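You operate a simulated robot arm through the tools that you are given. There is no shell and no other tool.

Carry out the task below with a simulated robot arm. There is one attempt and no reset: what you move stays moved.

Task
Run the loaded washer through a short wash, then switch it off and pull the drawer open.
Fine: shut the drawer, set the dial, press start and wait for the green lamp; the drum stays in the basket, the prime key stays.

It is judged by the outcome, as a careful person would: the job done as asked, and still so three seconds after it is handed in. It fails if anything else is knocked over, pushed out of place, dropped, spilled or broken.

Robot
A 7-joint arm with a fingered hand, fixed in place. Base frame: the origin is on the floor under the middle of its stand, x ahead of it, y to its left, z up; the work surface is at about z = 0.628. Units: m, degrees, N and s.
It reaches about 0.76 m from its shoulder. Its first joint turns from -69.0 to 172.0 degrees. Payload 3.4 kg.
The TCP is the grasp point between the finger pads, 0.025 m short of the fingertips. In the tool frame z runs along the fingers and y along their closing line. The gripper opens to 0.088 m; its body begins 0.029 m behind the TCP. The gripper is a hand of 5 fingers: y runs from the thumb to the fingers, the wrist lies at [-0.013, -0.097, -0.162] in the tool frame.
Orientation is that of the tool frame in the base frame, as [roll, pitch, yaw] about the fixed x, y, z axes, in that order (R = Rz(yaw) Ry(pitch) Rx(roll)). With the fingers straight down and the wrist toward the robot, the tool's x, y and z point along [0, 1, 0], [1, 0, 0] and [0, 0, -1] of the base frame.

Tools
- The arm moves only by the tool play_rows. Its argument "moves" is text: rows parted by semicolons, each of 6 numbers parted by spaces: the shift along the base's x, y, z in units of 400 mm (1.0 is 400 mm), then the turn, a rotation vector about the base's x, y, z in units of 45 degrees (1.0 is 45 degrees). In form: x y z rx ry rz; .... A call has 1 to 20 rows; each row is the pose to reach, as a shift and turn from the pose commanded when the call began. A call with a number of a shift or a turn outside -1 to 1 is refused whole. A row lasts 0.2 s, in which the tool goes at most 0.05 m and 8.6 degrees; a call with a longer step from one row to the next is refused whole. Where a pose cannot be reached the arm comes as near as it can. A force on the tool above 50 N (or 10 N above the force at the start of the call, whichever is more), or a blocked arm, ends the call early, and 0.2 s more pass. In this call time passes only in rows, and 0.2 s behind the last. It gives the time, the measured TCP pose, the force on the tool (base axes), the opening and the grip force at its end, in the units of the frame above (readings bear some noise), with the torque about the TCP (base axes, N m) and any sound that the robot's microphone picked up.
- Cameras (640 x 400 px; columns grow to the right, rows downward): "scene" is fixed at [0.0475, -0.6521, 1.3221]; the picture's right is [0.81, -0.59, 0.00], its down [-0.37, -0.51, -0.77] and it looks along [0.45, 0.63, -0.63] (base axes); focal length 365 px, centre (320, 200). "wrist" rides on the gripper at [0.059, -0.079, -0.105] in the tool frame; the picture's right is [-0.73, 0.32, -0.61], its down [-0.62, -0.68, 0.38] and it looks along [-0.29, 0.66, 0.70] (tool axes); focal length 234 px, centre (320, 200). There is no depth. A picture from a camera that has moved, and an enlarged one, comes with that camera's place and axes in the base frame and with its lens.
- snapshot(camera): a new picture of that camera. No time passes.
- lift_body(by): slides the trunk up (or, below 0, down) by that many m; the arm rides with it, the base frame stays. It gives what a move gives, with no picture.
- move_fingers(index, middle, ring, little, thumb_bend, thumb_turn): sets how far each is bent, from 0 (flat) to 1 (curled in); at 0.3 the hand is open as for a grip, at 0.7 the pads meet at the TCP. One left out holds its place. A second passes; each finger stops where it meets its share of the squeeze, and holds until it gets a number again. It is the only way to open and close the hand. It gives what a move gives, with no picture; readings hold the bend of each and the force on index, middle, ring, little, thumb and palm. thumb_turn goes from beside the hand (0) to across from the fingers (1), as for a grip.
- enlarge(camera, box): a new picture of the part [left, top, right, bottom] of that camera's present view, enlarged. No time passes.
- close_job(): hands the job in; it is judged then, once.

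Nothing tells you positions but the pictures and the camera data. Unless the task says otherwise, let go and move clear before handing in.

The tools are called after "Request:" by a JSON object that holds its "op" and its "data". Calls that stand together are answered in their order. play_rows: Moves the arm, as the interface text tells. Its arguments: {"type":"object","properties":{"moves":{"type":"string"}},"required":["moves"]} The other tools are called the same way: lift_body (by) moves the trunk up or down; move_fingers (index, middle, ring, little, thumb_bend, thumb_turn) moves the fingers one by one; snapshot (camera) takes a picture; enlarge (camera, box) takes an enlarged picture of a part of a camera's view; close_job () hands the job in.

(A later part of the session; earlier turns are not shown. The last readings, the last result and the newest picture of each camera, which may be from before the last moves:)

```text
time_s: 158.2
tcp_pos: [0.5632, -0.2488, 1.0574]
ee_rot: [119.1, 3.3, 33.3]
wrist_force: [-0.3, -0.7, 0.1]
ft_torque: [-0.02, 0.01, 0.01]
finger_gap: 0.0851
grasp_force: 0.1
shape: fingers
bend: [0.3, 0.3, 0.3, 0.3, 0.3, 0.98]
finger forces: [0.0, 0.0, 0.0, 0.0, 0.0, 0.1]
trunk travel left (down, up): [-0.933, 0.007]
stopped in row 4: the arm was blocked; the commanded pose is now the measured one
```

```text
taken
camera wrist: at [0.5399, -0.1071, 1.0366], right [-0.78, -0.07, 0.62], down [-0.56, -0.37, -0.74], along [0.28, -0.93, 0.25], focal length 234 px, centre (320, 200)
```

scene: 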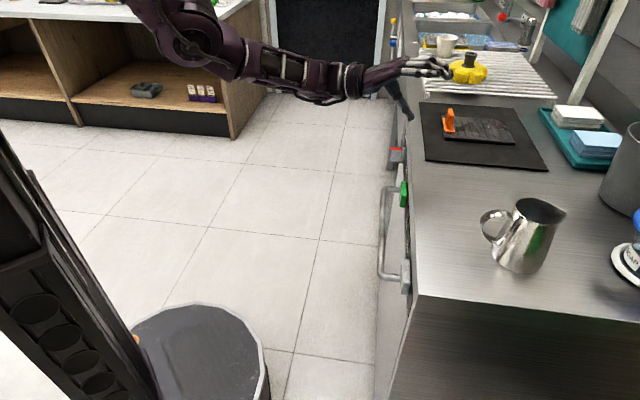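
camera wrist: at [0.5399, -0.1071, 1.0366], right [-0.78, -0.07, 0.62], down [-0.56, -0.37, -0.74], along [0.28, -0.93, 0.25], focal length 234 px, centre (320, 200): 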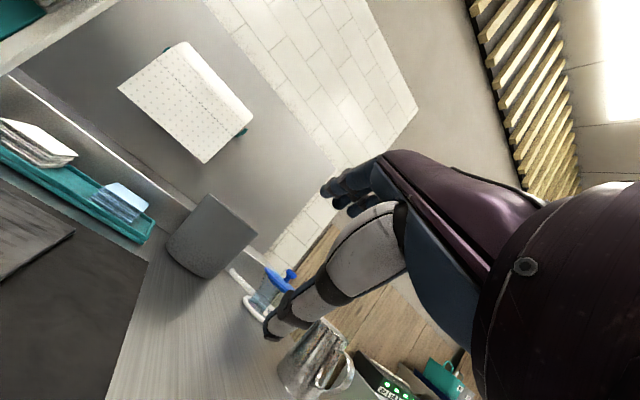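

The arm is at full stretch again at this trunk height; I lower the trunk a little (the hand stays well above the counter) before rotating.

Request:
{"op": "lift_body", "data": {"by": -0.07}}

Request:
{"op": "play_rows", "data": {"moves": "-0.02 0.03 0.02 0 0 0; -0.03 0.07 0.04 0 0 0; -0.03 0.11 0.06 0 0 0; -0.03 0.15 0.08 0 0 0; -0.02 0.19 0.09 0 0 0.02; -0.01 0.22 0.1 0 0 0.05"}}

Request:
{"op": "snapshot", "data": {"camera": "scene"}}

```text
time_s: 159.3
tcp_pos: [0.5638, -0.2483, 0.9877]
ee_rot: [119.3, 3.2, 33.4]
wrist_force: [0.5, 0.2, -0.4]
ft_torque: [-0.03, 0.0, 0.03]
finger_gap: 0.085
grasp_force: 0.1
shape: fingers
bend: [0.3, 0.3, 0.3, 0.3, 0.3, 0.98]
finger forces: [0.0, 0.0, 0.0, 0.0, 0.1, 0.1]
trunk travel left (down, up): [-0.863, 0.077]
```

```text
time_s: 160.2
tcp_pos: [0.5619, -0.2846, 1.0464]
ee_rot: [111.0, 5.2, 28.7]
wrist_force: [0.6, -0.3, -0.2]
ft_torque: [-0.02, -0.01, 0.02]
finger_gap: 0.0852
grasp_force: 0.0
shape: fingers
bend: [0.3, 0.3, 0.3, 0.3, 0.3, 0.98]
finger forces: [0.0, 0.0, 0.0, 0.0, 0.0, 0.0]
trunk travel left (down, up): [-0.863, 0.077]
stopped in row 4: the arm was blocked; the commanded pose is now the measured one
```

```text
taken
```

scene: 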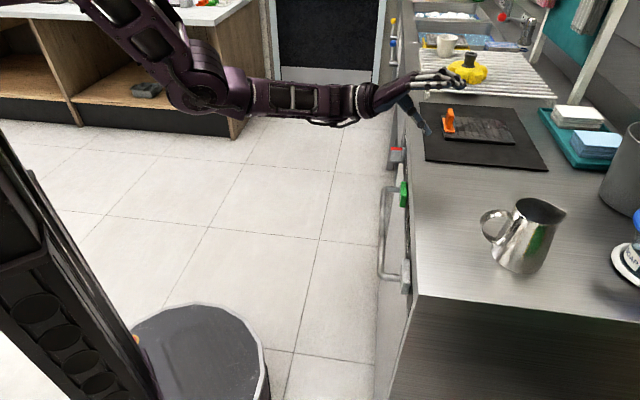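

I'll switch strategy: the yaw-90 pose with the elbow on the right tracked perfectly, so I'll hook the bar from that pose with one finger. I turn back toward yaw 90 out here.

Request:
{"op": "play_rows", "data": {"moves": "0.02 0.01 0.01 0 0 0.1; 0.04 0.03 0.02 0 0 0.21; 0.06 0.05 0.03 0 0 0.32; 0.08 0.08 0.035 0 0 0.43; 0.1 0.11 0.035 0 0 0.54; 0.115 0.14 0.035 0 0 0.65; 0.13 0.17 0.035 0 0 0.76; 0.14 0.19 0.035 0 0 0.87; 0.145 0.21 0.035 0 0 0.98"}}

Request:
{"op": "snapshot", "data": {"camera": "scene"}}

```text
time_s: 162.2
tcp_pos: [0.6193, -0.1955, 1.0585]
ee_rot: [111.3, 5.1, 73.2]
wrist_force: [0.7, -0.8, -0.1]
ft_torque: [-0.01, -0.02, 0.01]
finger_gap: 0.0848
grasp_force: 0.0
shape: fingers
bend: [0.3, 0.3, 0.3, 0.3, 0.3, 0.98]
finger forces: [0.1, 0.0, 0.0, 0.0, 0.0, 0.0]
trunk travel left (down, up): [-0.863, 0.077]
```

```text
taken
```

scene: 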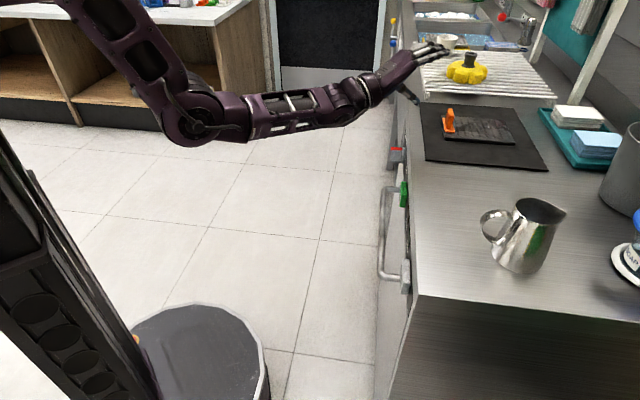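

Yaw in this direction is free. I finish the turn to (150, 0, 90).

Request:
{"op": "play_rows", "data": {"moves": "-0.015 0.008 -0.03 0.027 0.094 0.037; -0.03 0.016 -0.06 0.053 0.188 0.075; -0.045 0.024 -0.09 0.08 0.281 0.112; -0.06 0.032 -0.12 0.107 0.375 0.149; -0.07 0.04 -0.15 0.133 0.469 0.187; -0.08 0.048 -0.185 0.16 0.563 0.224; -0.09 0.056 -0.215 0.187 0.656 0.261; -0.1 0.064 -0.245 0.213 0.75 0.299; -0.11 0.071 -0.275 0.24 0.844 0.336"}}

Request:
{"op": "snapshot", "data": {"camera": "scene"}}

Request:
{"op": "snapshot", "data": {"camera": "wrist"}}

```text
time_s: 164.2
tcp_pos: [0.575, -0.1681, 0.9494]
ee_rot: [150.5, -0.5, 90.5]
wrist_force: [-0.2, -0.7, 0.1]
ft_torque: [0.03, 0.0, -0.01]
finger_gap: 0.0849
grasp_force: 0.0
shape: fingers
bend: [0.3, 0.3, 0.3, 0.3, 0.3, 0.98]
finger forces: [0.0, 0.0, 0.0, 0.0, 0.1, 0.0]
trunk travel left (down, up): [-0.863, 0.077]
```

```text
taken
```

scene: 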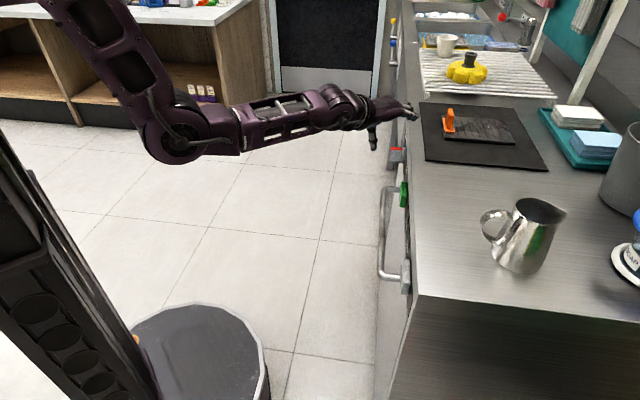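

```text
taken
camera wrist: at [0.4549, -0.11, 1.0014], right [-0.01, -0.73, 0.68], down [-0.4, -0.62, -0.67], along [0.92, -0.28, -0.28], focal length 234 px, centre (320, 200)
```

wrist: 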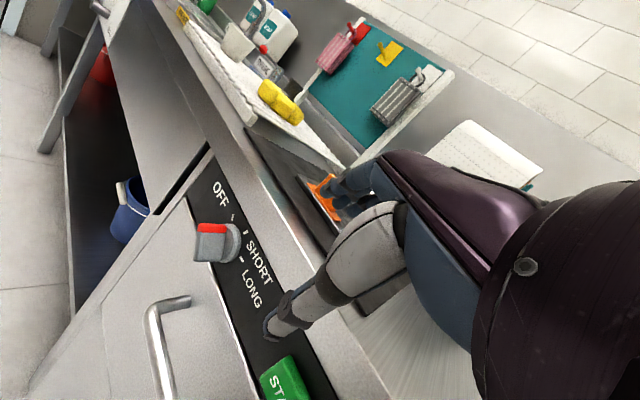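

Exact tracking again. I zoom in to measure the finger positions for the hook.

Request:
{"op": "enlarge", "data": {"camera": "scene", "box": [320, 60, 440, 180]}}

Request:
{"op": "enlarge", "data": {"camera": "wrist", "box": [280, 130, 440, 250]}}

```text
3.33 times, centred on (380, 120) of scene
camera zoom: at [0.0475, -0.6521, 1.3221], right [0.81, -0.59, 0.0], down [-0.37, -0.51, -0.77], along [0.45, 0.63, -0.63], focal length 1217 px, centre (120, 467)
```

zoom: 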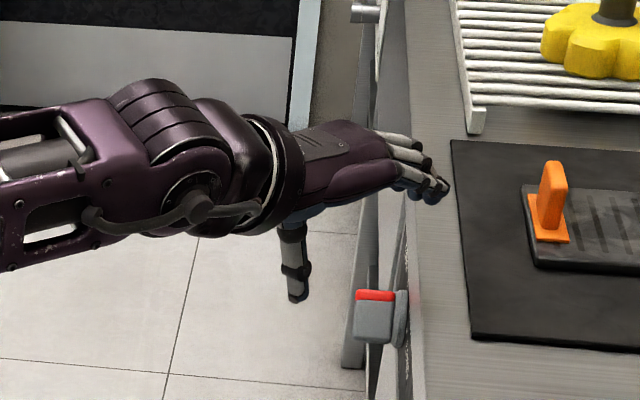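

```text
3.33 times, centred on (360, 190) of wrist
camera zoom: at [0.4549, -0.11, 1.0014], right [-0.01, -0.73, 0.68], down [-0.4, -0.62, -0.67], along [0.92, -0.28, -0.28], focal length 781 px, centre (187, 233)
```

zoom: 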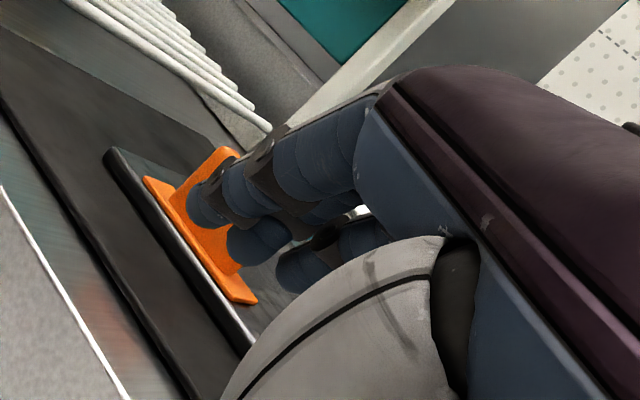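

Plan: hook the bar with index and middle only (ring and little curled), at u about 0.29, between the dial and START. I retreat from the panel and lower the trunk first.

Request:
{"op": "play_rows", "data": {"moves": "-0.06 -0.01 0 0 0 0; -0.12 -0.03 0 0 0 0; -0.18 -0.05 0 0 0 0; -0.2 -0.06 0 0 0 0"}}

Request:
{"op": "move_fingers", "data": {"ring": 1, "little": 1}}

Request:
{"op": "lift_body", "data": {"by": -0.1}}

Request:
{"op": "snapshot", "data": {"camera": "scene"}}

```text
time_s: 165.2
tcp_pos: [0.4963, -0.1924, 0.9491]
ee_rot: [150.3, -0.4, 90.6]
wrist_force: [-0.4, -0.9, -0.7]
ft_torque: [0.0, 0.02, 0.0]
finger_gap: 0.0849
grasp_force: 0.0
shape: fingers
bend: [0.3, 0.3, 0.3, 0.3, 0.3, 0.98]
finger forces: [0.0, 0.0, 0.0, 0.1, 0.1, 0.0]
trunk travel left (down, up): [-0.863, 0.077]
```

```text
time_s: 166.2
tcp_pos: [0.4955, -0.1927, 0.9496]
ee_rot: [150.2, -0.3, 90.5]
wrist_force: [0.5, -0.2, 0.6]
ft_torque: [-0.01, 0.0, -0.03]
finger_gap: 0.0851
grasp_force: 0.0
shape: fingers
bend: [0.3, 0.3, 1.0, 1.0, 0.3, 0.98]
finger forces: [0.0, 0.0, 0.0, 0.0, 0.0, 0.1]
trunk travel left (down, up): [-0.863, 0.077]
```

```text
time_s: 167.5
tcp_pos: [0.4959, -0.1925, 0.8487]
ee_rot: [150.3, -0.3, 90.5]
wrist_force: [-1.0, 0.4, 0.2]
ft_torque: [0.02, 0.02, -0.03]
finger_gap: 0.0853
grasp_force: 0.1
shape: fingers
bend: [0.3, 0.3, 1.0, 1.0, 0.3, 0.98]
finger forces: [0.0, 0.0, 0.1, 0.1, 0.0, 0.0]
trunk travel left (down, up): [-0.763, 0.177]
```

```text
taken
```

scene: 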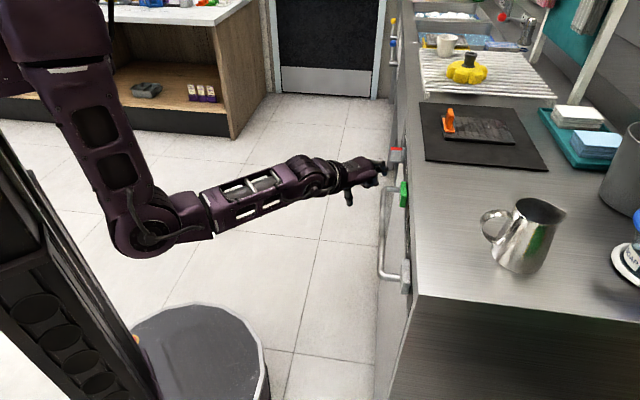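

Good. I raise the hand slightly, lower the trunk the rest of the way, and steepen the fingers to about 160.

Request:
{"op": "play_rows", "data": {"moves": "0 0 0.05 0 0 0; 0 0 0.1 0 0 0"}}

Request:
{"op": "lift_body", "data": {"by": -0.085}}

Request:
{"op": "play_rows", "data": {"moves": "0.005 0 0.01 0 0.07 0; 0.01 0 0.015 0 0.14 0; 0.015 0 0.02 0 0.22 0"}}

Request:
{"op": "enlarge", "data": {"camera": "scene", "box": [320, 120, 440, 240]}}

Request:
{"op": "snapshot", "data": {"camera": "wrist"}}

```text
time_s: 168.1
tcp_pos: [0.4964, -0.193, 0.89]
ee_rot: [150.4, -0.4, 90.5]
wrist_force: [-0.2, 0.0, -0.1]
ft_torque: [-0.02, -0.01, -0.02]
finger_gap: 0.0848
grasp_force: 0.1
shape: fingers
bend: [0.3, 0.3, 1.0, 1.0, 0.3, 0.98]
finger forces: [0.1, 0.0, 0.0, 0.0, 0.1, 0.1]
trunk travel left (down, up): [-0.763, 0.177]
```

```text
time_s: 169.3
tcp_pos: [0.4965, -0.1935, 0.8045]
ee_rot: [150.3, -0.3, 90.4]
wrist_force: [0.3, 0.2, 0.6]
ft_torque: [0.03, -0.02, 0.0]
finger_gap: 0.0847
grasp_force: 0.1
shape: fingers
bend: [0.3, 0.3, 1.0, 1.0, 0.3, 0.98]
finger forces: [0.1, 0.0, 0.1, 0.0, 0.0, 0.1]
trunk travel left (down, up): [-0.678, 0.262]
```

```text
time_s: 170.1
tcp_pos: [0.503, -0.192, 0.8132]
ee_rot: [160.2, -0.4, 90.4]
wrist_force: [0.0, 0.4, -1.0]
ft_torque: [-0.05, 0.01, -0.01]
finger_gap: 0.0849
grasp_force: 0.0
shape: fingers
bend: [0.3, 0.3, 1.0, 1.0, 0.3, 0.98]
finger forces: [0.0, 0.1, 0.1, 0.0, 0.1, 0.1]
trunk travel left (down, up): [-0.678, 0.262]
```

```text
3.33 times, centred on (380, 180) of scene
camera zoom: at [0.0475, -0.6521, 1.3221], right [0.81, -0.59, 0.0], down [-0.37, -0.51, -0.77], along [0.45, 0.63, -0.63], focal length 1217 px, centre (120, 267)
```

zoom: 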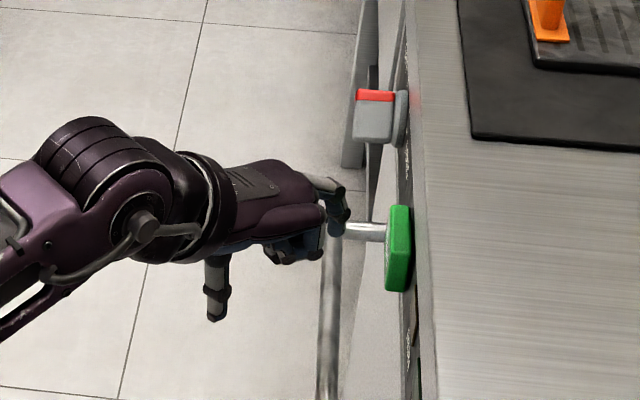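

```text
taken
camera wrist: at [0.3929, -0.1342, 0.8846], right [0.1, -0.73, 0.68], down [-0.51, -0.62, -0.6], along [0.86, -0.28, -0.44], focal length 234 px, centre (320, 200)
```

wrist: 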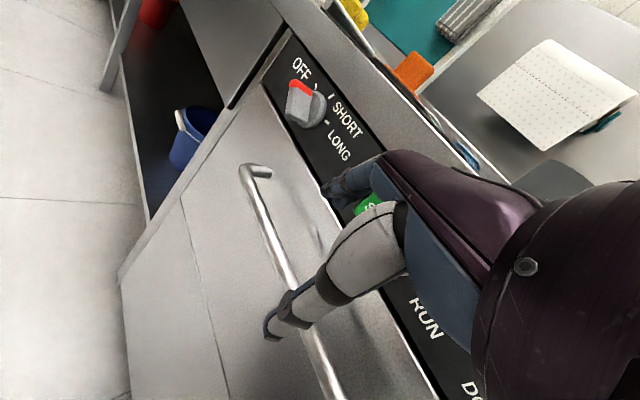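

To keep the curled fingers from passing in front of START, I shift the hook point left to u about 0.32 and come in low. First I move outward-left of the bar and then lower.

Request:
{"op": "play_rows", "data": {"moves": "0.02 0.05 0 0 0 0; 0.04 0.1 0 0 0 0; 0.0575 0.1475 0 0 0 0; 0.0575 0.1475 -0.05 0 0 0; 0.0575 0.1475 -0.1 0 0 0; 0.0575 0.1475 -0.138 0 0 0"}}

Request:
{"op": "enlarge", "data": {"camera": "scene", "box": [340, 120, 440, 220]}}

Request:
{"op": "snapshot", "data": {"camera": "wrist"}}

```text
time_s: 171.5
tcp_pos: [0.5251, -0.1332, 0.757]
ee_rot: [160.2, -0.5, 90.4]
wrist_force: [-0.3, 0.3, 0.8]
ft_torque: [0.0, 0.03, -0.02]
finger_gap: 0.085
grasp_force: 0.0
shape: fingers
bend: [0.3, 0.3, 1.0, 1.0, 0.3, 0.98]
finger forces: [0.0, 0.0, 0.0, 0.0, 0.1, 0.0]
trunk travel left (down, up): [-0.678, 0.262]
```

```text
4.00 times, centred on (390, 170) of scene
camera zoom: at [0.0475, -0.6521, 1.3221], right [0.81, -0.59, 0.0], down [-0.37, -0.51, -0.77], along [0.45, 0.63, -0.63], focal length 1460 px, centre (40, 320)
```

zoom: 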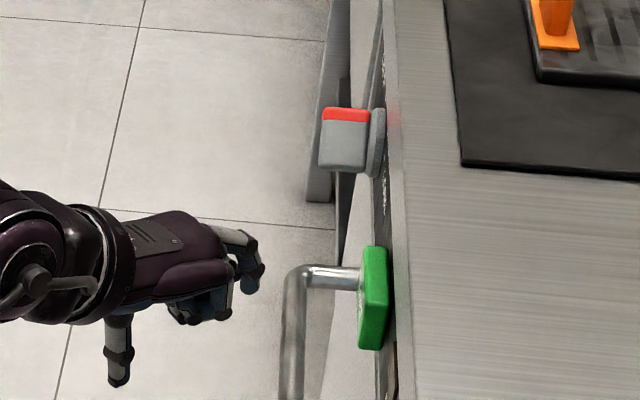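

```text
taken
camera wrist: at [0.4155, -0.0748, 0.8285], right [0.1, -0.73, 0.68], down [-0.51, -0.62, -0.6], along [0.86, -0.28, -0.43], focal length 234 px, centre (320, 200)
```

wrist: 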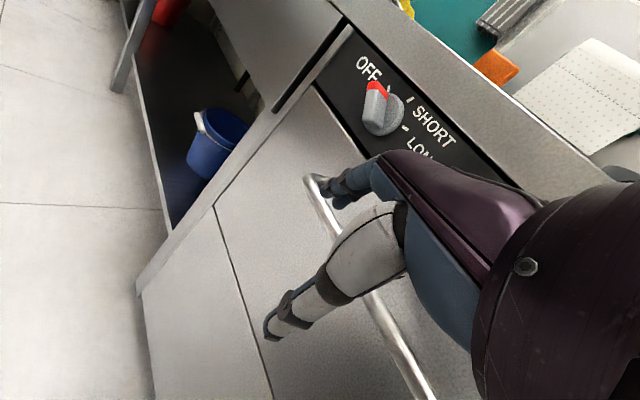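

Request:
{"op": "enlarge", "data": {"camera": "wrist", "box": [270, 130, 430, 250]}}

Request:
{"op": "enlarge", "data": {"camera": "scene", "box": [380, 160, 420, 200]}}

```text
3.33 times, centred on (350, 190) of wrist
camera zoom: at [0.4155, -0.0748, 0.8285], right [0.1, -0.73, 0.68], down [-0.51, -0.62, -0.6], along [0.86, -0.28, -0.43], focal length 781 px, centre (220, 233)
```

zoom: 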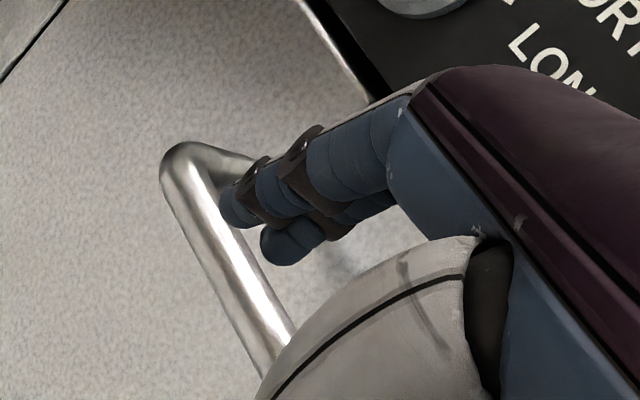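

```text
10.00 times, centred on (400, 180) of scene
camera zoom: at [0.0475, -0.6521, 1.3221], right [0.81, -0.59, 0.0], down [-0.37, -0.51, -0.77], along [0.45, 0.63, -0.63], focal length 3651 px, centre (-480, 400)
```

zoom: 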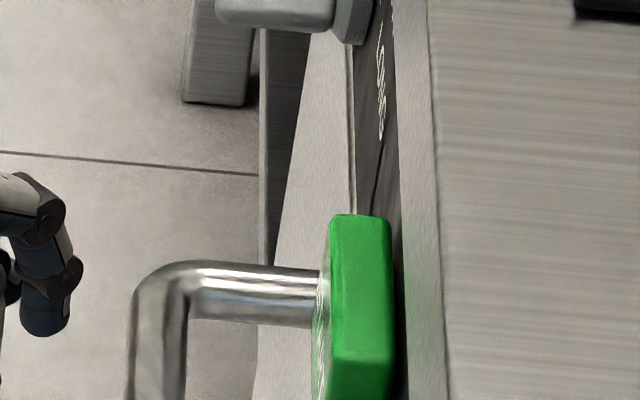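

Everything lines up: bar corner at u = 0.362, n about -0.535, z about 0.73, with the tips about 3 cm outside it. I move in over the bar at this height (fingertips just above it), then look before lowering.

Request:
{"op": "play_rows", "data": {"moves": "0.025 -0.025 0.005 0 0 0; 0.05 -0.05 0.005 0 0 0; 0.075 -0.075 0.005 0 0 0; 0.098 -0.098 0.005 0 0 0"}}

Request:
{"op": "enlarge", "data": {"camera": "wrist", "box": [270, 130, 430, 250]}}

Request:
{"op": "enlarge", "data": {"camera": "scene", "box": [370, 150, 420, 200]}}

```text
time_s: 172.5
tcp_pos: [0.5652, -0.1729, 0.7606]
ee_rot: [160.3, -0.5, 90.5]
wrist_force: [-0.6, 0.0, 0.0]
ft_torque: [0.0, -0.03, -0.02]
finger_gap: 0.0847
grasp_force: 0.1
shape: fingers
bend: [0.3, 0.3, 1.0, 1.0, 0.3, 0.98]
finger forces: [0.0, 0.0, 0.1, 0.0, 0.0, 0.1]
trunk travel left (down, up): [-0.678, 0.262]
```

```text
3.33 times, centred on (350, 190) of wrist
camera zoom: at [0.455, -0.1142, 0.8314], right [0.1, -0.73, 0.67], down [-0.51, -0.62, -0.6], along [0.86, -0.28, -0.43], focal length 781 px, centre (220, 233)
```

zoom: 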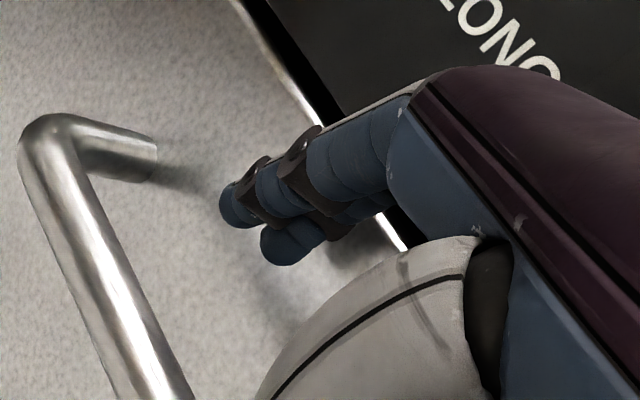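

```text
8.00 times, centred on (395, 175) of scene
camera zoom: at [0.0475, -0.6521, 1.3221], right [0.81, -0.59, 0.0], down [-0.37, -0.51, -0.77], along [0.45, 0.63, -0.63], focal length 2921 px, centre (-280, 400)
```

zoom: 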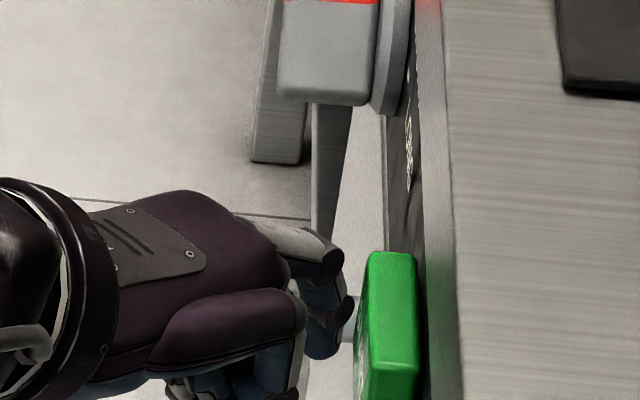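

The tips are between the bar and the drawer front. I lower them behind the bar, watching for contact.

Request:
{"op": "play_rows", "data": {"moves": "0 0 -0.03 0 0 0; 0 0 -0.06 0 0 0; 0 0 -0.09 0 0 0; 0 0 -0.12 0 0 0"}}

Request:
{"op": "enlarge", "data": {"camera": "wrist", "box": [270, 130, 430, 250]}}

Request:
{"op": "enlarge", "data": {"camera": "scene", "box": [370, 150, 420, 200]}}

```text
time_s: 173.5
tcp_pos: [0.5658, -0.1724, 0.717]
ee_rot: [159.4, -0.3, 90.3]
wrist_force: [1.9, -3.0, 20.0]
ft_torque: [-0.29, -0.22, -0.06]
finger_gap: 0.0881
grasp_force: 9.9
shape: fingers
bend: [0.28, 0.3, 1.0, 1.0, 0.3, 0.98]
finger forces: [4.1, 0.1, 17.0, 0.0, 0.0, 0.1]
trunk travel left (down, up): [-0.678, 0.262]
```

```text
3.33 times, centred on (350, 190) of wrist
camera zoom: at [0.4544, -0.1143, 0.7879], right [0.09, -0.73, 0.68], down [-0.5, -0.62, -0.6], along [0.86, -0.28, -0.42], focal length 781 px, centre (220, 233)
```

zoom: 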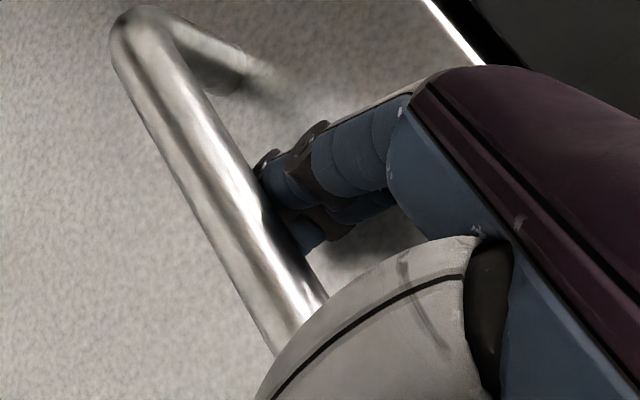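

```text
8.00 times, centred on (395, 175) of scene
camera zoom: at [0.0475, -0.6521, 1.3221], right [0.81, -0.59, 0.0], down [-0.37, -0.51, -0.77], along [0.45, 0.63, -0.63], focal length 2921 px, centre (-280, 400)
```

zoom: 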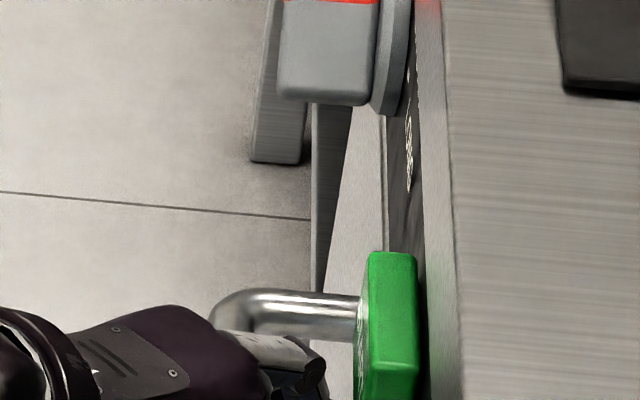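

The index and middle are hooked behind the bar, with the curled ring finger resting on it. I ease up a few millimetres and pull outward gently.

Request:
{"op": "play_rows", "data": {"moves": "0 0 0.016 0 0 0; -0.02 0.02 0.016 0 0 0; -0.05 0.05 0.016 0 0 0; -0.08 0.08 0.016 0 0 0; -0.11 0.11 0.016 0 0 0"}}

Request:
{"op": "snapshot", "data": {"camera": "scene"}}

Request:
{"op": "snapshot", "data": {"camera": "wrist"}}

```text
time_s: 174.7
tcp_pos: [0.5191, -0.1286, 0.7178]
ee_rot: [160.3, -0.5, 90.5]
wrist_force: [-0.3, -1.0, 5.8]
ft_torque: [0.03, -0.21, -0.05]
finger_gap: 0.089
grasp_force: 2.1
shape: fingers
bend: [0.27, 0.3, 1.0, 1.0, 0.3, 0.98]
finger forces: [4.2, 0.1, 0.1, 0.0, 0.1, 0.1]
trunk travel left (down, up): [-0.678, 0.262]
```

```text
taken
```

scene: 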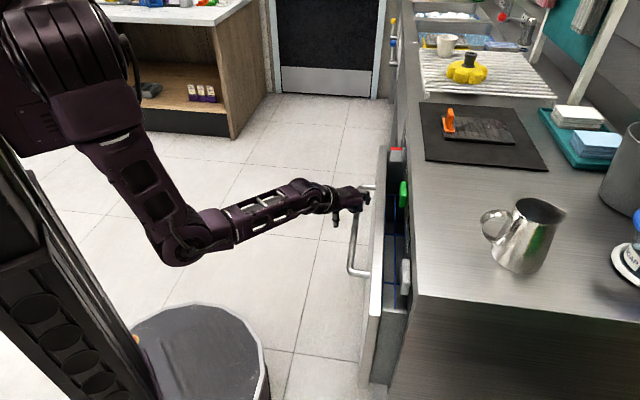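

```text
taken
camera wrist: at [0.4087, -0.0696, 0.7904], right [0.11, -0.73, 0.68], down [-0.51, -0.62, -0.6], along [0.86, -0.28, -0.44], focal length 234 px, centre (320, 200)
```

wrist: 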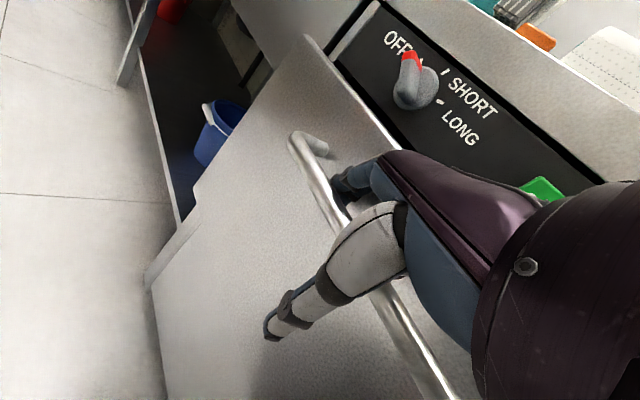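

The drawer follows. I keep pulling, another 8 cm.

Request:
{"op": "play_rows", "data": {"moves": "-0.03 0.03 0 0 0 0; -0.06 0.06 0 0 0 0; -0.09 0.09 0 0 0 0; -0.12 0.12 0 0 0 0; -0.15 0.15 0 0 0 0"}}

Request:
{"op": "snapshot", "data": {"camera": "scene"}}

Request:
{"op": "snapshot", "data": {"camera": "wrist"}}

```text
time_s: 175.9
tcp_pos: [0.4593, -0.0675, 0.7174]
ee_rot: [160.2, -0.4, 90.4]
wrist_force: [0.5, 0.0, 6.2]
ft_torque: [-0.03, -0.15, -0.1]
finger_gap: 0.0881
grasp_force: 3.0
shape: fingers
bend: [0.28, 0.3, 1.0, 1.0, 0.3, 0.98]
finger forces: [3.0, 0.0, 2.4, 0.0, 0.0, 0.0]
trunk travel left (down, up): [-0.678, 0.262]
```

```text
taken
```

scene: 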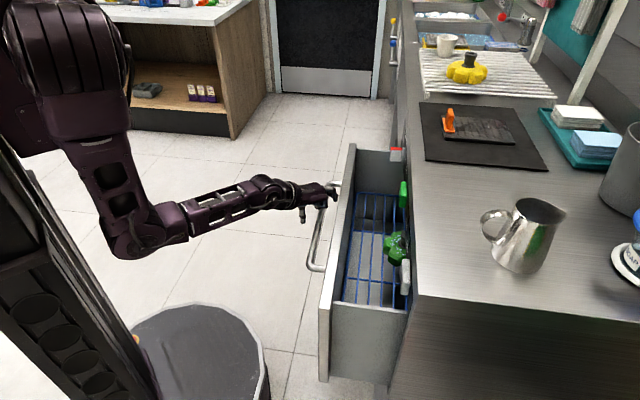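

```text
taken
camera wrist: at [0.3494, -0.009, 0.7899], right [0.1, -0.73, 0.68], down [-0.51, -0.62, -0.6], along [0.86, -0.28, -0.43], focal length 234 px, centre (320, 200)
```

wrist: 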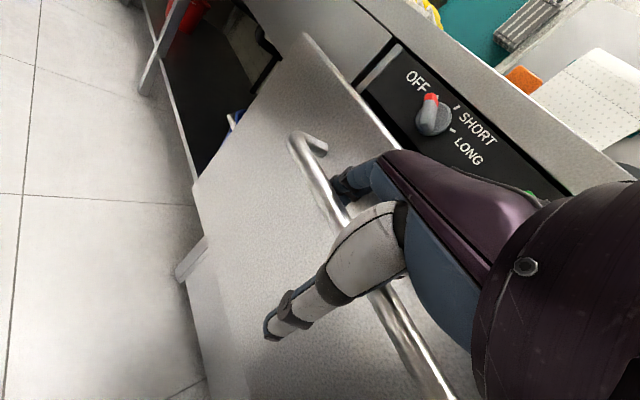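

Over half open, with the drum still in its basket. I pull another 6 cm.

Request:
{"op": "play_rows", "data": {"moves": "-0.025 0.025 0 0 0 0; -0.05 0.05 0 0 0 0; -0.075 0.075 0 0 0 0; -0.105 0.105 0 0 0 0"}}

Request:
{"op": "snapshot", "data": {"camera": "scene"}}

```text
time_s: 177.1
tcp_pos: [0.429, -0.0779, 0.7135]
ee_rot: [158.4, 7.2, 92.2]
wrist_force: [1.7, 3.1, 11.9]
ft_torque: [-0.1, -0.17, 0.0]
finger_gap: 0.0896
grasp_force: 5.7
shape: fingers
bend: [0.27, 0.3, 1.0, 1.0, 0.3, 0.98]
finger forces: [3.8, 0.0, 8.7, 0.0, 0.0, 0.0]
trunk travel left (down, up): [-0.678, 0.262]
stopped in row 4: the arm was blocked; the commanded pose is now the measured one
```

```text
taken
```

scene: 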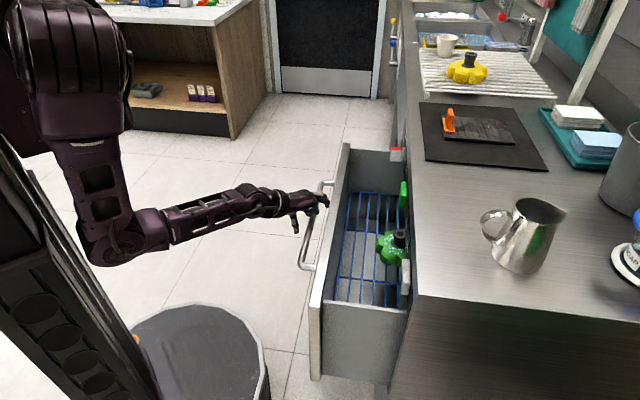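

The elbow has reached the column at this trunk height (the drawer is about 16 cm out). I unhook, raise the trunk 10 cm so the arm is straighter, and re-hook at the same spot.

Request:
{"op": "play_rows", "data": {"moves": "0.01 -0.01 0.02 0 0 0; 0.016 -0.016 0.06 0 0 0; 0.016 -0.016 0.1 0 0 0; 0.016 -0.016 0.15 0 0 0; 0.016 -0.016 0.17 0.06 0 -0.02; 0.016 -0.016 0.17 0.13 0 -0.04"}}

Request:
{"op": "lift_body", "data": {"by": 0.1}}

Request:
{"op": "enlarge", "data": {"camera": "scene", "box": [240, 120, 440, 320]}}

Request:
{"op": "snapshot", "data": {"camera": "wrist"}}

```text
time_s: 178.5
tcp_pos: [0.4326, -0.0823, 0.7824]
ee_rot: [158.5, 1.0, 90.3]
wrist_force: [-0.4, -0.2, -0.4]
ft_torque: [0.0, 0.03, -0.01]
finger_gap: 0.0852
grasp_force: 0.2
shape: fingers
bend: [0.3, 0.3, 1.0, 1.0, 0.3, 0.98]
finger forces: [0.0, 0.3, 0.0, 0.0, 0.1, 0.1]
trunk travel left (down, up): [-0.678, 0.262]
```

```text
time_s: 179.8
tcp_pos: [0.4331, -0.0829, 0.8807]
ee_rot: [158.6, 1.1, 90.3]
wrist_force: [-0.2, 0.0, -0.2]
ft_torque: [-0.02, 0.01, -0.01]
finger_gap: 0.0852
grasp_force: 0.0
shape: fingers
bend: [0.3, 0.3, 1.0, 1.0, 0.3, 0.98]
finger forces: [0.0, 0.0, 0.1, 0.0, 0.0, 0.0]
trunk travel left (down, up): [-0.778, 0.162]
```

```text
2.00 times, centred on (340, 220) of scene
camera zoom: at [0.0475, -0.6521, 1.3221], right [0.81, -0.59, 0.0], down [-0.37, -0.51, -0.77], along [0.45, 0.63, -0.63], focal length 730 px, centre (280, 160)
```

zoom: 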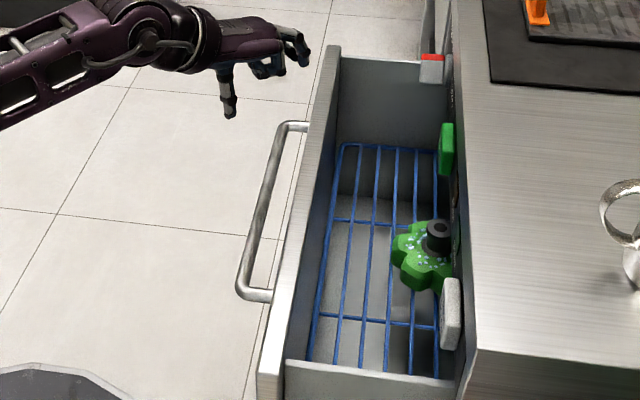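

```text
taken
camera wrist: at [0.3208, -0.0223, 0.9482], right [0.08, -0.71, 0.7], down [-0.49, -0.64, -0.59], along [0.87, -0.29, -0.4], focal length 234 px, centre (320, 200)
```

wrist: 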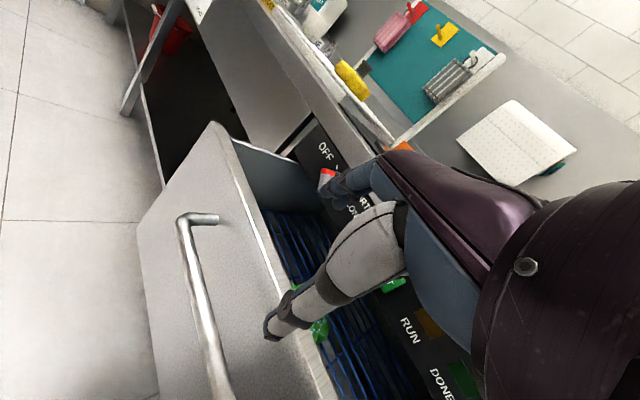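

The drum is clean now (foam dots instead of grime) and the drawer is about 60% out. I lower straight down to re-hook, pausing just above the bar to check.

Request:
{"op": "play_rows", "data": {"moves": "0 0 -0.06 0 0 0; 0 0 -0.12 0 0 0; 0 0 -0.18 0 0 0; 0 0 -0.24 0 0 0; 0 0 -0.28 0 0 0"}}

Request:
{"op": "enlarge", "data": {"camera": "wrist", "box": [200, 120, 420, 280]}}

Request:
{"op": "enlarge", "data": {"camera": "scene", "box": [280, 140, 380, 240]}}

```text
time_s: 181.0
tcp_pos: [0.4321, -0.0838, 0.7712]
ee_rot: [157.9, 1.1, 90.3]
wrist_force: [-6.2, -1.5, 15.7]
ft_torque: [-0.17, -1.07, -0.09]
finger_gap: 0.0851
grasp_force: 7.8
shape: fingers
bend: [0.3, 0.27, 1.0, 1.0, 0.3, 0.98]
finger forces: [0.0, 16.0, 0.1, 0.0, 0.0, 0.0]
trunk travel left (down, up): [-0.778, 0.162]
```

```text
2.50 times, centred on (310, 200) of wrist
camera zoom: at [0.3195, -0.0224, 0.838], right [0.08, -0.71, 0.7], down [-0.48, -0.64, -0.6], along [0.87, -0.29, -0.39], focal length 585 px, centre (345, 200)
```

zoom: 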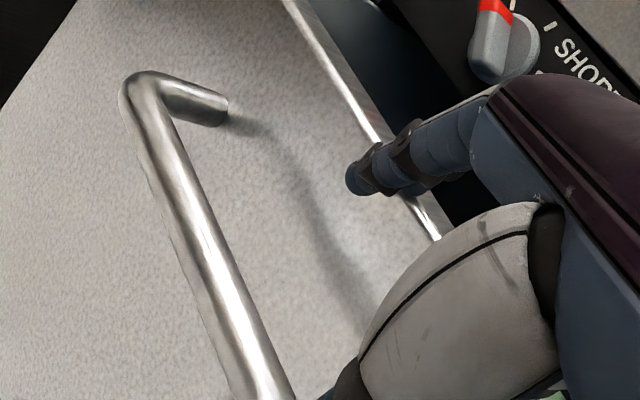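

```text
4.00 times, centred on (330, 190) of scene
camera zoom: at [0.0475, -0.6521, 1.3221], right [0.81, -0.59, 0.0], down [-0.37, -0.51, -0.77], along [0.45, 0.63, -0.63], focal length 1460 px, centre (280, 240)
```

zoom: 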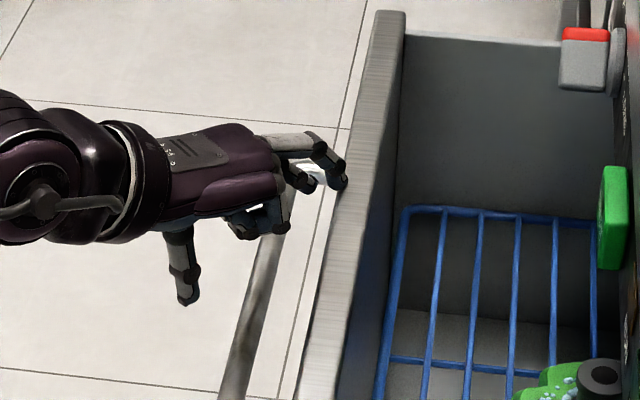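

The middle finger caught the wall's top edge. I lift a little, curl the middle as well, and hook with the index alone, which has more room.

Request:
{"op": "play_rows", "data": {"moves": "-0.005 0.005 0.04 0 0 0; -0.005 0.005 0.08 0 0 0"}}

Request:
{"op": "move_fingers", "data": {"middle": 1, "index": 0.3}}

Request:
{"op": "play_rows", "data": {"moves": "0 0 -0.04 0 0 0; 0 0 -0.08 0 0 0; 0 0 -0.12 0 0 0"}}

Request:
{"op": "enlarge", "data": {"camera": "wrist", "box": [200, 120, 420, 280]}}

Request:
{"op": "enlarge", "data": {"camera": "scene", "box": [280, 140, 380, 240]}}

```text
time_s: 181.6
tcp_pos: [0.4301, -0.0809, 0.8005]
ee_rot: [158.7, 1.1, 90.4]
wrist_force: [-0.1, -0.4, -0.6]
ft_torque: [0.02, -0.01, 0.02]
finger_gap: 0.085
grasp_force: 0.0
shape: fingers
bend: [0.3, 0.3, 1.0, 1.0, 0.3, 0.98]
finger forces: [0.1, 0.1, 0.0, 0.0, 0.0, 0.0]
trunk travel left (down, up): [-0.778, 0.162]
```

```text
time_s: 182.6
tcp_pos: [0.4318, -0.08, 0.8005]
ee_rot: [158.6, 1.0, 90.3]
wrist_force: [0.4, -0.4, -0.2]
ft_torque: [0.02, 0.0, 0.01]
finger_gap: 0.0852
grasp_force: 0.0
shape: fingers
bend: [0.3, 1.0, 1.0, 1.0, 0.3, 0.98]
finger forces: [0.1, 0.0, 0.0, 0.1, 0.1, 0.0]
trunk travel left (down, up): [-0.778, 0.162]
```

```text
time_s: 183.4
tcp_pos: [0.4299, -0.0809, 0.7528]
ee_rot: [158.6, 1.0, 90.4]
wrist_force: [-0.5, 0.6, 1.0]
ft_torque: [-0.01, 0.0, -0.01]
finger_gap: 0.0848
grasp_force: 0.0
shape: fingers
bend: [0.3, 1.0, 1.0, 1.0, 0.3, 0.98]
finger forces: [0.0, 0.1, 0.0, 0.1, 0.0, 0.0]
trunk travel left (down, up): [-0.778, 0.162]
```

```text
2.50 times, centred on (310, 200) of wrist
camera zoom: at [0.3186, -0.0199, 0.8203], right [0.08, -0.71, 0.7], down [-0.49, -0.64, -0.59], along [0.87, -0.29, -0.4], focal length 585 px, centre (345, 200)
```

zoom: 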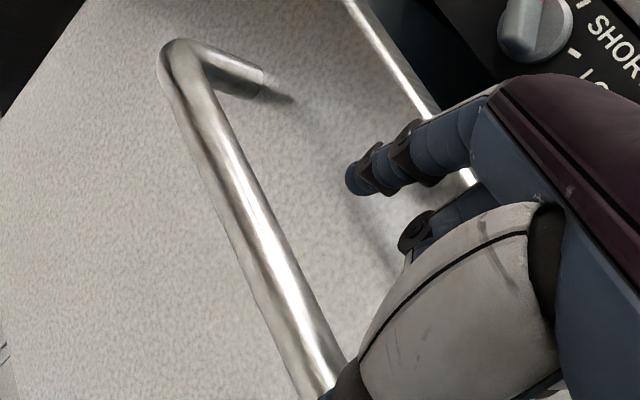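

```text
4.00 times, centred on (330, 190) of scene
camera zoom: at [0.0475, -0.6521, 1.3221], right [0.81, -0.59, 0.0], down [-0.37, -0.51, -0.77], along [0.45, 0.63, -0.63], focal length 1460 px, centre (280, 240)
```

zoom: 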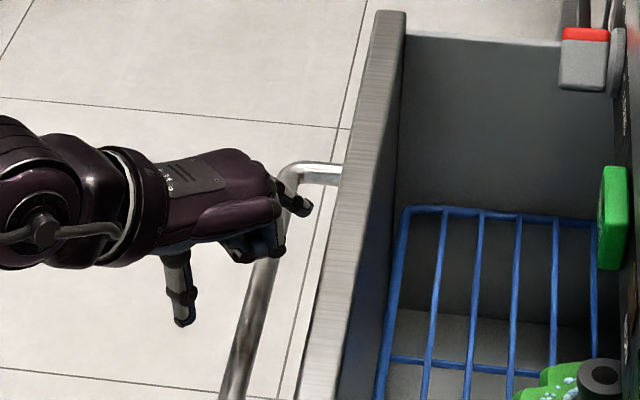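

The index tip is over the gap between bar and wall. I lower it behind the bar and pull again.

Request:
{"op": "play_rows", "data": {"moves": "0 0 -0.03 0 0 0; 0 0 -0.06 0 0 0; 0 0 -0.09 0 0 0"}}

Request:
{"op": "enlarge", "data": {"camera": "scene", "box": [280, 140, 380, 240]}}

```text
time_s: 184.2
tcp_pos: [0.4294, -0.0806, 0.7196]
ee_rot: [158.0, 1.1, 90.4]
wrist_force: [-0.9, -1.9, 13.5]
ft_torque: [-0.13, -0.12, 0.01]
finger_gap: 0.0852
grasp_force: 6.8
shape: fingers
bend: [0.3, 1.0, 1.0, 1.0, 0.3, 0.98]
finger forces: [0.1, 14.1, 0.0, 0.1, 0.0, 0.0]
trunk travel left (down, up): [-0.778, 0.162]
```

```text
4.00 times, centred on (330, 190) of scene
camera zoom: at [0.0475, -0.6521, 1.3221], right [0.81, -0.59, 0.0], down [-0.37, -0.51, -0.77], along [0.45, 0.63, -0.63], focal length 1460 px, centre (280, 240)
```

zoom: 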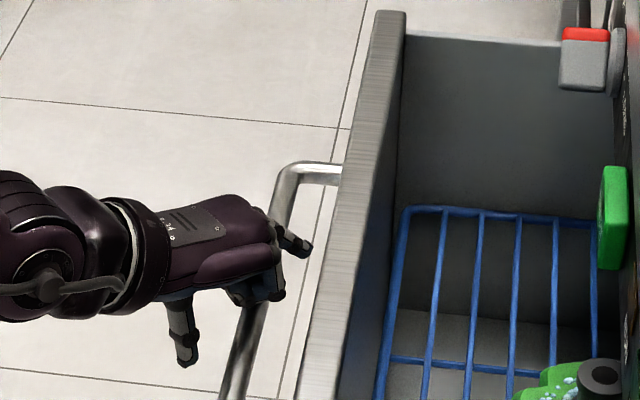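

Index hooked, curled middle resting on the bar. I ease up slightly and pull.

Request:
{"op": "play_rows", "data": {"moves": "0 0 0.012 0 0 0; -0.025 0.025 0.012 0 0 0; -0.05 0.05 0.012 0 0 0; -0.075 0.075 0.012 0 0 0; -0.1 0.1 0.012 0 0 0"}}

Request:
{"op": "snapshot", "data": {"camera": "scene"}}

```text
time_s: 185.6
tcp_pos: [0.3979, -0.1034, 0.7178]
ee_rot: [157.3, 8.1, 91.5]
wrist_force: [2.3, 1.8, 5.5]
ft_torque: [0.0, -0.15, 0.0]
finger_gap: 0.0894
grasp_force: 3.3
shape: fingers
bend: [0.27, 1.0, 1.0, 1.0, 0.3, 0.98]
finger forces: [3.1, 2.7, 0.0, 0.1, 0.0, 0.1]
trunk travel left (down, up): [-0.778, 0.162]
stopped in row 5: the arm was blocked; the commanded pose is now the measured one
```

```text
taken
```

scene: 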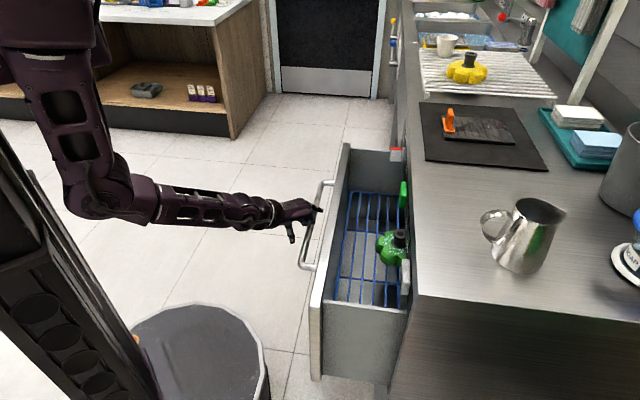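

I can't pull farther from this side. Stage two: put the hand inside the drawer and push the front wall outward with the back of the thumb, where the arm has room. I unhook and lift clear first.

Request:
{"op": "play_rows", "data": {"moves": "0.012 -0.012 0.02 0 0 0; 0.012 -0.012 0.07 0 0 0; 0.012 -0.012 0.13 0 0 0; 0.012 -0.012 0.2 0.05 0 -0.01; 0.02 -0.01 0.27 0.1 0 -0.02; 0.03 0 0.34 0.15 0 -0.03; 0.05 0 0.37 0.16 0 -0.03"}}

Request:
{"op": "move_fingers", "data": {"index": 1}}

Request:
{"op": "snapshot", "data": {"camera": "scene"}}

```text
time_s: 187.2
tcp_pos: [0.4184, -0.1013, 0.867]
ee_rot: [157.5, 0.6, 90.2]
wrist_force: [1.1, -0.3, 0.8]
ft_torque: [0.03, 0.01, 0.0]
finger_gap: 0.0851
grasp_force: 0.0
shape: fingers
bend: [0.3, 1.0, 1.0, 1.0, 0.3, 0.98]
finger forces: [0.0, 0.1, 0.0, 0.0, 0.0, 0.0]
trunk travel left (down, up): [-0.778, 0.162]
```

```text
time_s: 188.2
tcp_pos: [0.4172, -0.1021, 0.8656]
ee_rot: [157.5, 0.8, 90.1]
wrist_force: [0.1, 0.2, -0.2]
ft_torque: [-0.01, 0.0, 0.02]
finger_gap: 0.0528
grasp_force: 0.0
shape: fingers
bend: [1.0, 1.0, 1.0, 1.0, 0.3, 0.98]
finger forces: [0.0, 0.0, 0.0, 0.0, 0.0, 0.1]
trunk travel left (down, up): [-0.778, 0.162]
```

```text
taken
```

scene: 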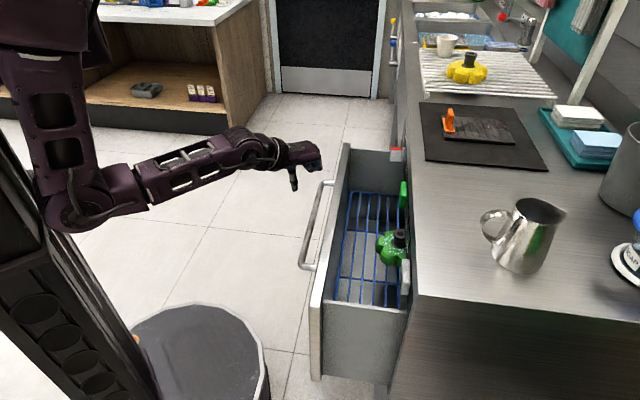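

Clear. I move over the wall into the space above the drawer.

Request:
{"op": "play_rows", "data": {"moves": "0.06 -0.01 0.01 0 0 0; 0.12 -0.02 0.01 0 0 0; 0.18 -0.035 0.01 0 0 0; 0.24 -0.05 0.01 0 0 0; 0.3 -0.06 0.01 0 0 0; 0.335 -0.0625 0 0 0 0"}}

Request:
{"op": "enlarge", "data": {"camera": "scene", "box": [280, 100, 440, 260]}}

Request:
{"op": "snapshot", "data": {"camera": "wrist"}}

```text
time_s: 189.6
tcp_pos: [0.5519, -0.1274, 0.8643]
ee_rot: [157.6, 0.7, 90.1]
wrist_force: [-0.6, -0.2, 0.5]
ft_torque: [0.0, -0.01, 0.0]
finger_gap: 0.0526
grasp_force: 0.0
shape: fingers
bend: [1.0, 1.0, 1.0, 1.0, 0.3, 0.98]
finger forces: [0.2, 0.0, 0.1, 0.0, 0.1, 0.0]
trunk travel left (down, up): [-0.778, 0.162]
```

```text
2.50 times, centred on (360, 180) of scene
camera zoom: at [0.0475, -0.6521, 1.3221], right [0.81, -0.59, 0.0], down [-0.37, -0.51, -0.77], along [0.45, 0.63, -0.63], focal length 913 px, centre (220, 250)
```

zoom: 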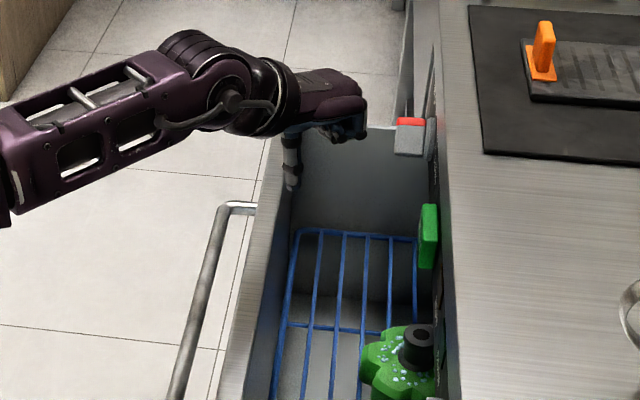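

```text
taken
camera wrist: at [0.4397, -0.0665, 0.9306], right [0.07, -0.72, 0.69], down [-0.48, -0.63, -0.61], along [0.87, -0.29, -0.39], focal length 234 px, centre (320, 200)
```

wrist: 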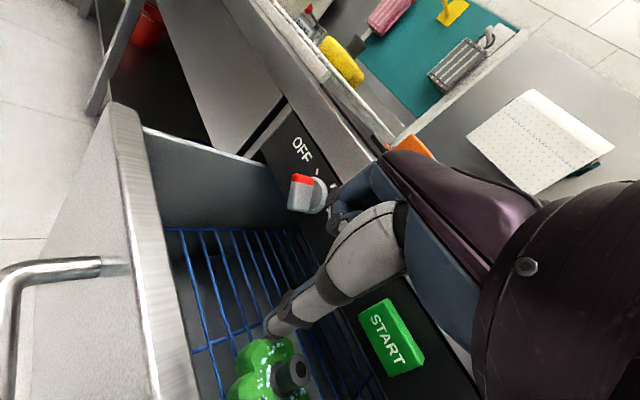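

The thumb is right above the wall's inner edge, so I shift 12 mm inward and then lower it inside the drawer.

Request:
{"op": "play_rows", "data": {"moves": "0.012 -0.012 0 0 0 0; 0.022 -0.022 0 0 0 0; 0.022 -0.022 -0.05 0 0 0; 0.022 -0.022 -0.1 0 0 0; 0.022 -0.022 -0.15 0 0 0; 0.022 -0.022 -0.19 0 0 0"}}

Request:
{"op": "enlarge", "data": {"camera": "scene", "box": [280, 100, 440, 260]}}

Request:
{"op": "snapshot", "data": {"camera": "wrist"}}

```text
time_s: 191.0
tcp_pos: [0.5612, -0.1346, 0.7883]
ee_rot: [157.5, 0.7, 90.1]
wrist_force: [-0.1, -0.2, 0.5]
ft_torque: [0.0, 0.03, 0.01]
finger_gap: 0.0527
grasp_force: 0.0
shape: fingers
bend: [1.0, 1.0, 1.0, 1.0, 0.3, 0.98]
finger forces: [0.1, 0.1, 0.0, 0.0, 0.0, 0.0]
trunk travel left (down, up): [-0.778, 0.162]
```

```text
2.50 times, centred on (360, 180) of scene
camera zoom: at [0.0475, -0.6521, 1.3221], right [0.81, -0.59, 0.0], down [-0.37, -0.51, -0.77], along [0.45, 0.63, -0.63], focal length 913 px, centre (220, 250)
```

zoom: 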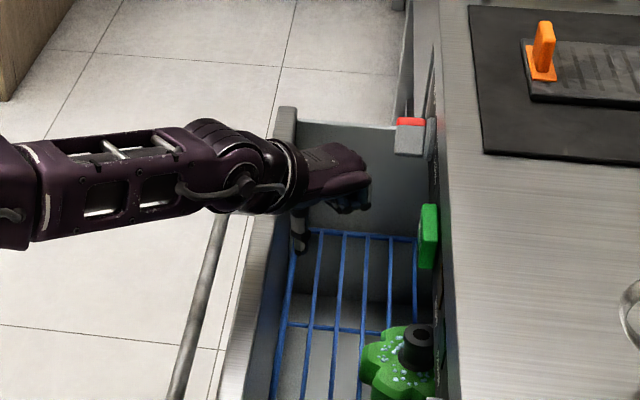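

```text
taken
camera wrist: at [0.4473, -0.0751, 0.8544], right [0.07, -0.72, 0.69], down [-0.48, -0.63, -0.61], along [0.87, -0.29, -0.39], focal length 234 px, centre (320, 200)
```

wrist: 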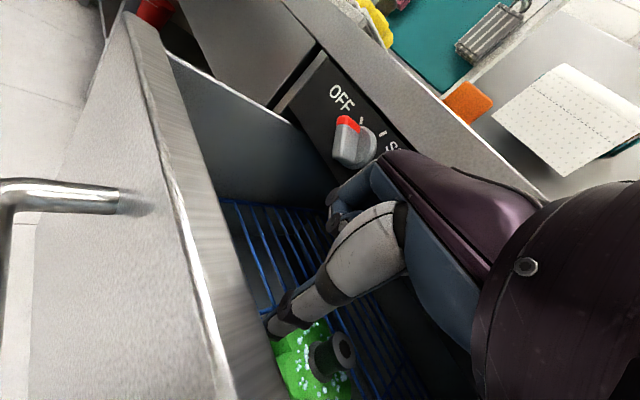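

The thumb is inside, with nothing touching. I push the wall outward.

Request:
{"op": "play_rows", "data": {"moves": "-0.025 0.037 0 0 0 0; -0.05 0.075 0 0 0 0; -0.075 0.112 0 0 0 0; -0.1 0.15 0 0 0 0"}}

Request:
{"op": "enlarge", "data": {"camera": "scene", "box": [240, 100, 440, 300]}}

Request:
{"op": "snapshot", "data": {"camera": "wrist"}}

```text
time_s: 192.0
tcp_pos: [0.5236, -0.0836, 0.7894]
ee_rot: [157.2, 1.5, 89.9]
wrist_force: [-0.5, 0.5, -0.9]
ft_torque: [-0.01, -0.02, -0.02]
finger_gap: 0.0528
grasp_force: 0.0
shape: fingers
bend: [1.0, 1.0, 1.0, 1.0, 0.3, 0.98]
finger forces: [0.0, 0.0, 0.0, 0.0, 0.0, 0.0]
trunk travel left (down, up): [-0.778, 0.162]
```

```text
2.00 times, centred on (340, 200) of scene
camera zoom: at [0.0475, -0.6521, 1.3221], right [0.81, -0.59, 0.0], down [-0.37, -0.51, -0.77], along [0.45, 0.63, -0.63], focal length 730 px, centre (280, 200)
```

zoom: 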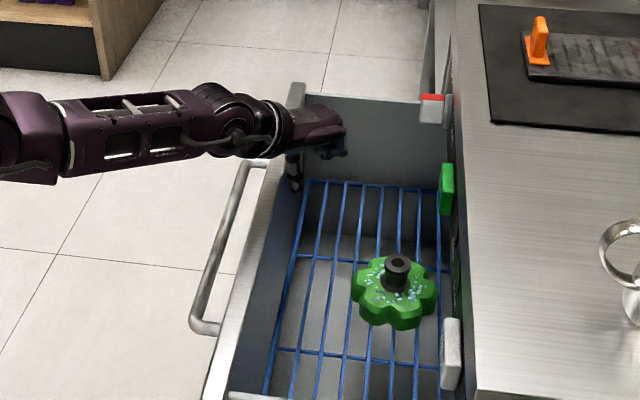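

```text
taken
camera wrist: at [0.4106, -0.0217, 0.8541], right [0.06, -0.71, 0.7], down [-0.48, -0.64, -0.6], along [0.87, -0.3, -0.38], focal length 234 px, centre (320, 200)
```

wrist: 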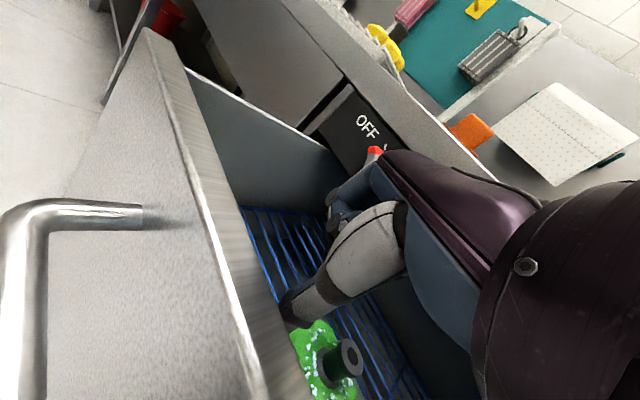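

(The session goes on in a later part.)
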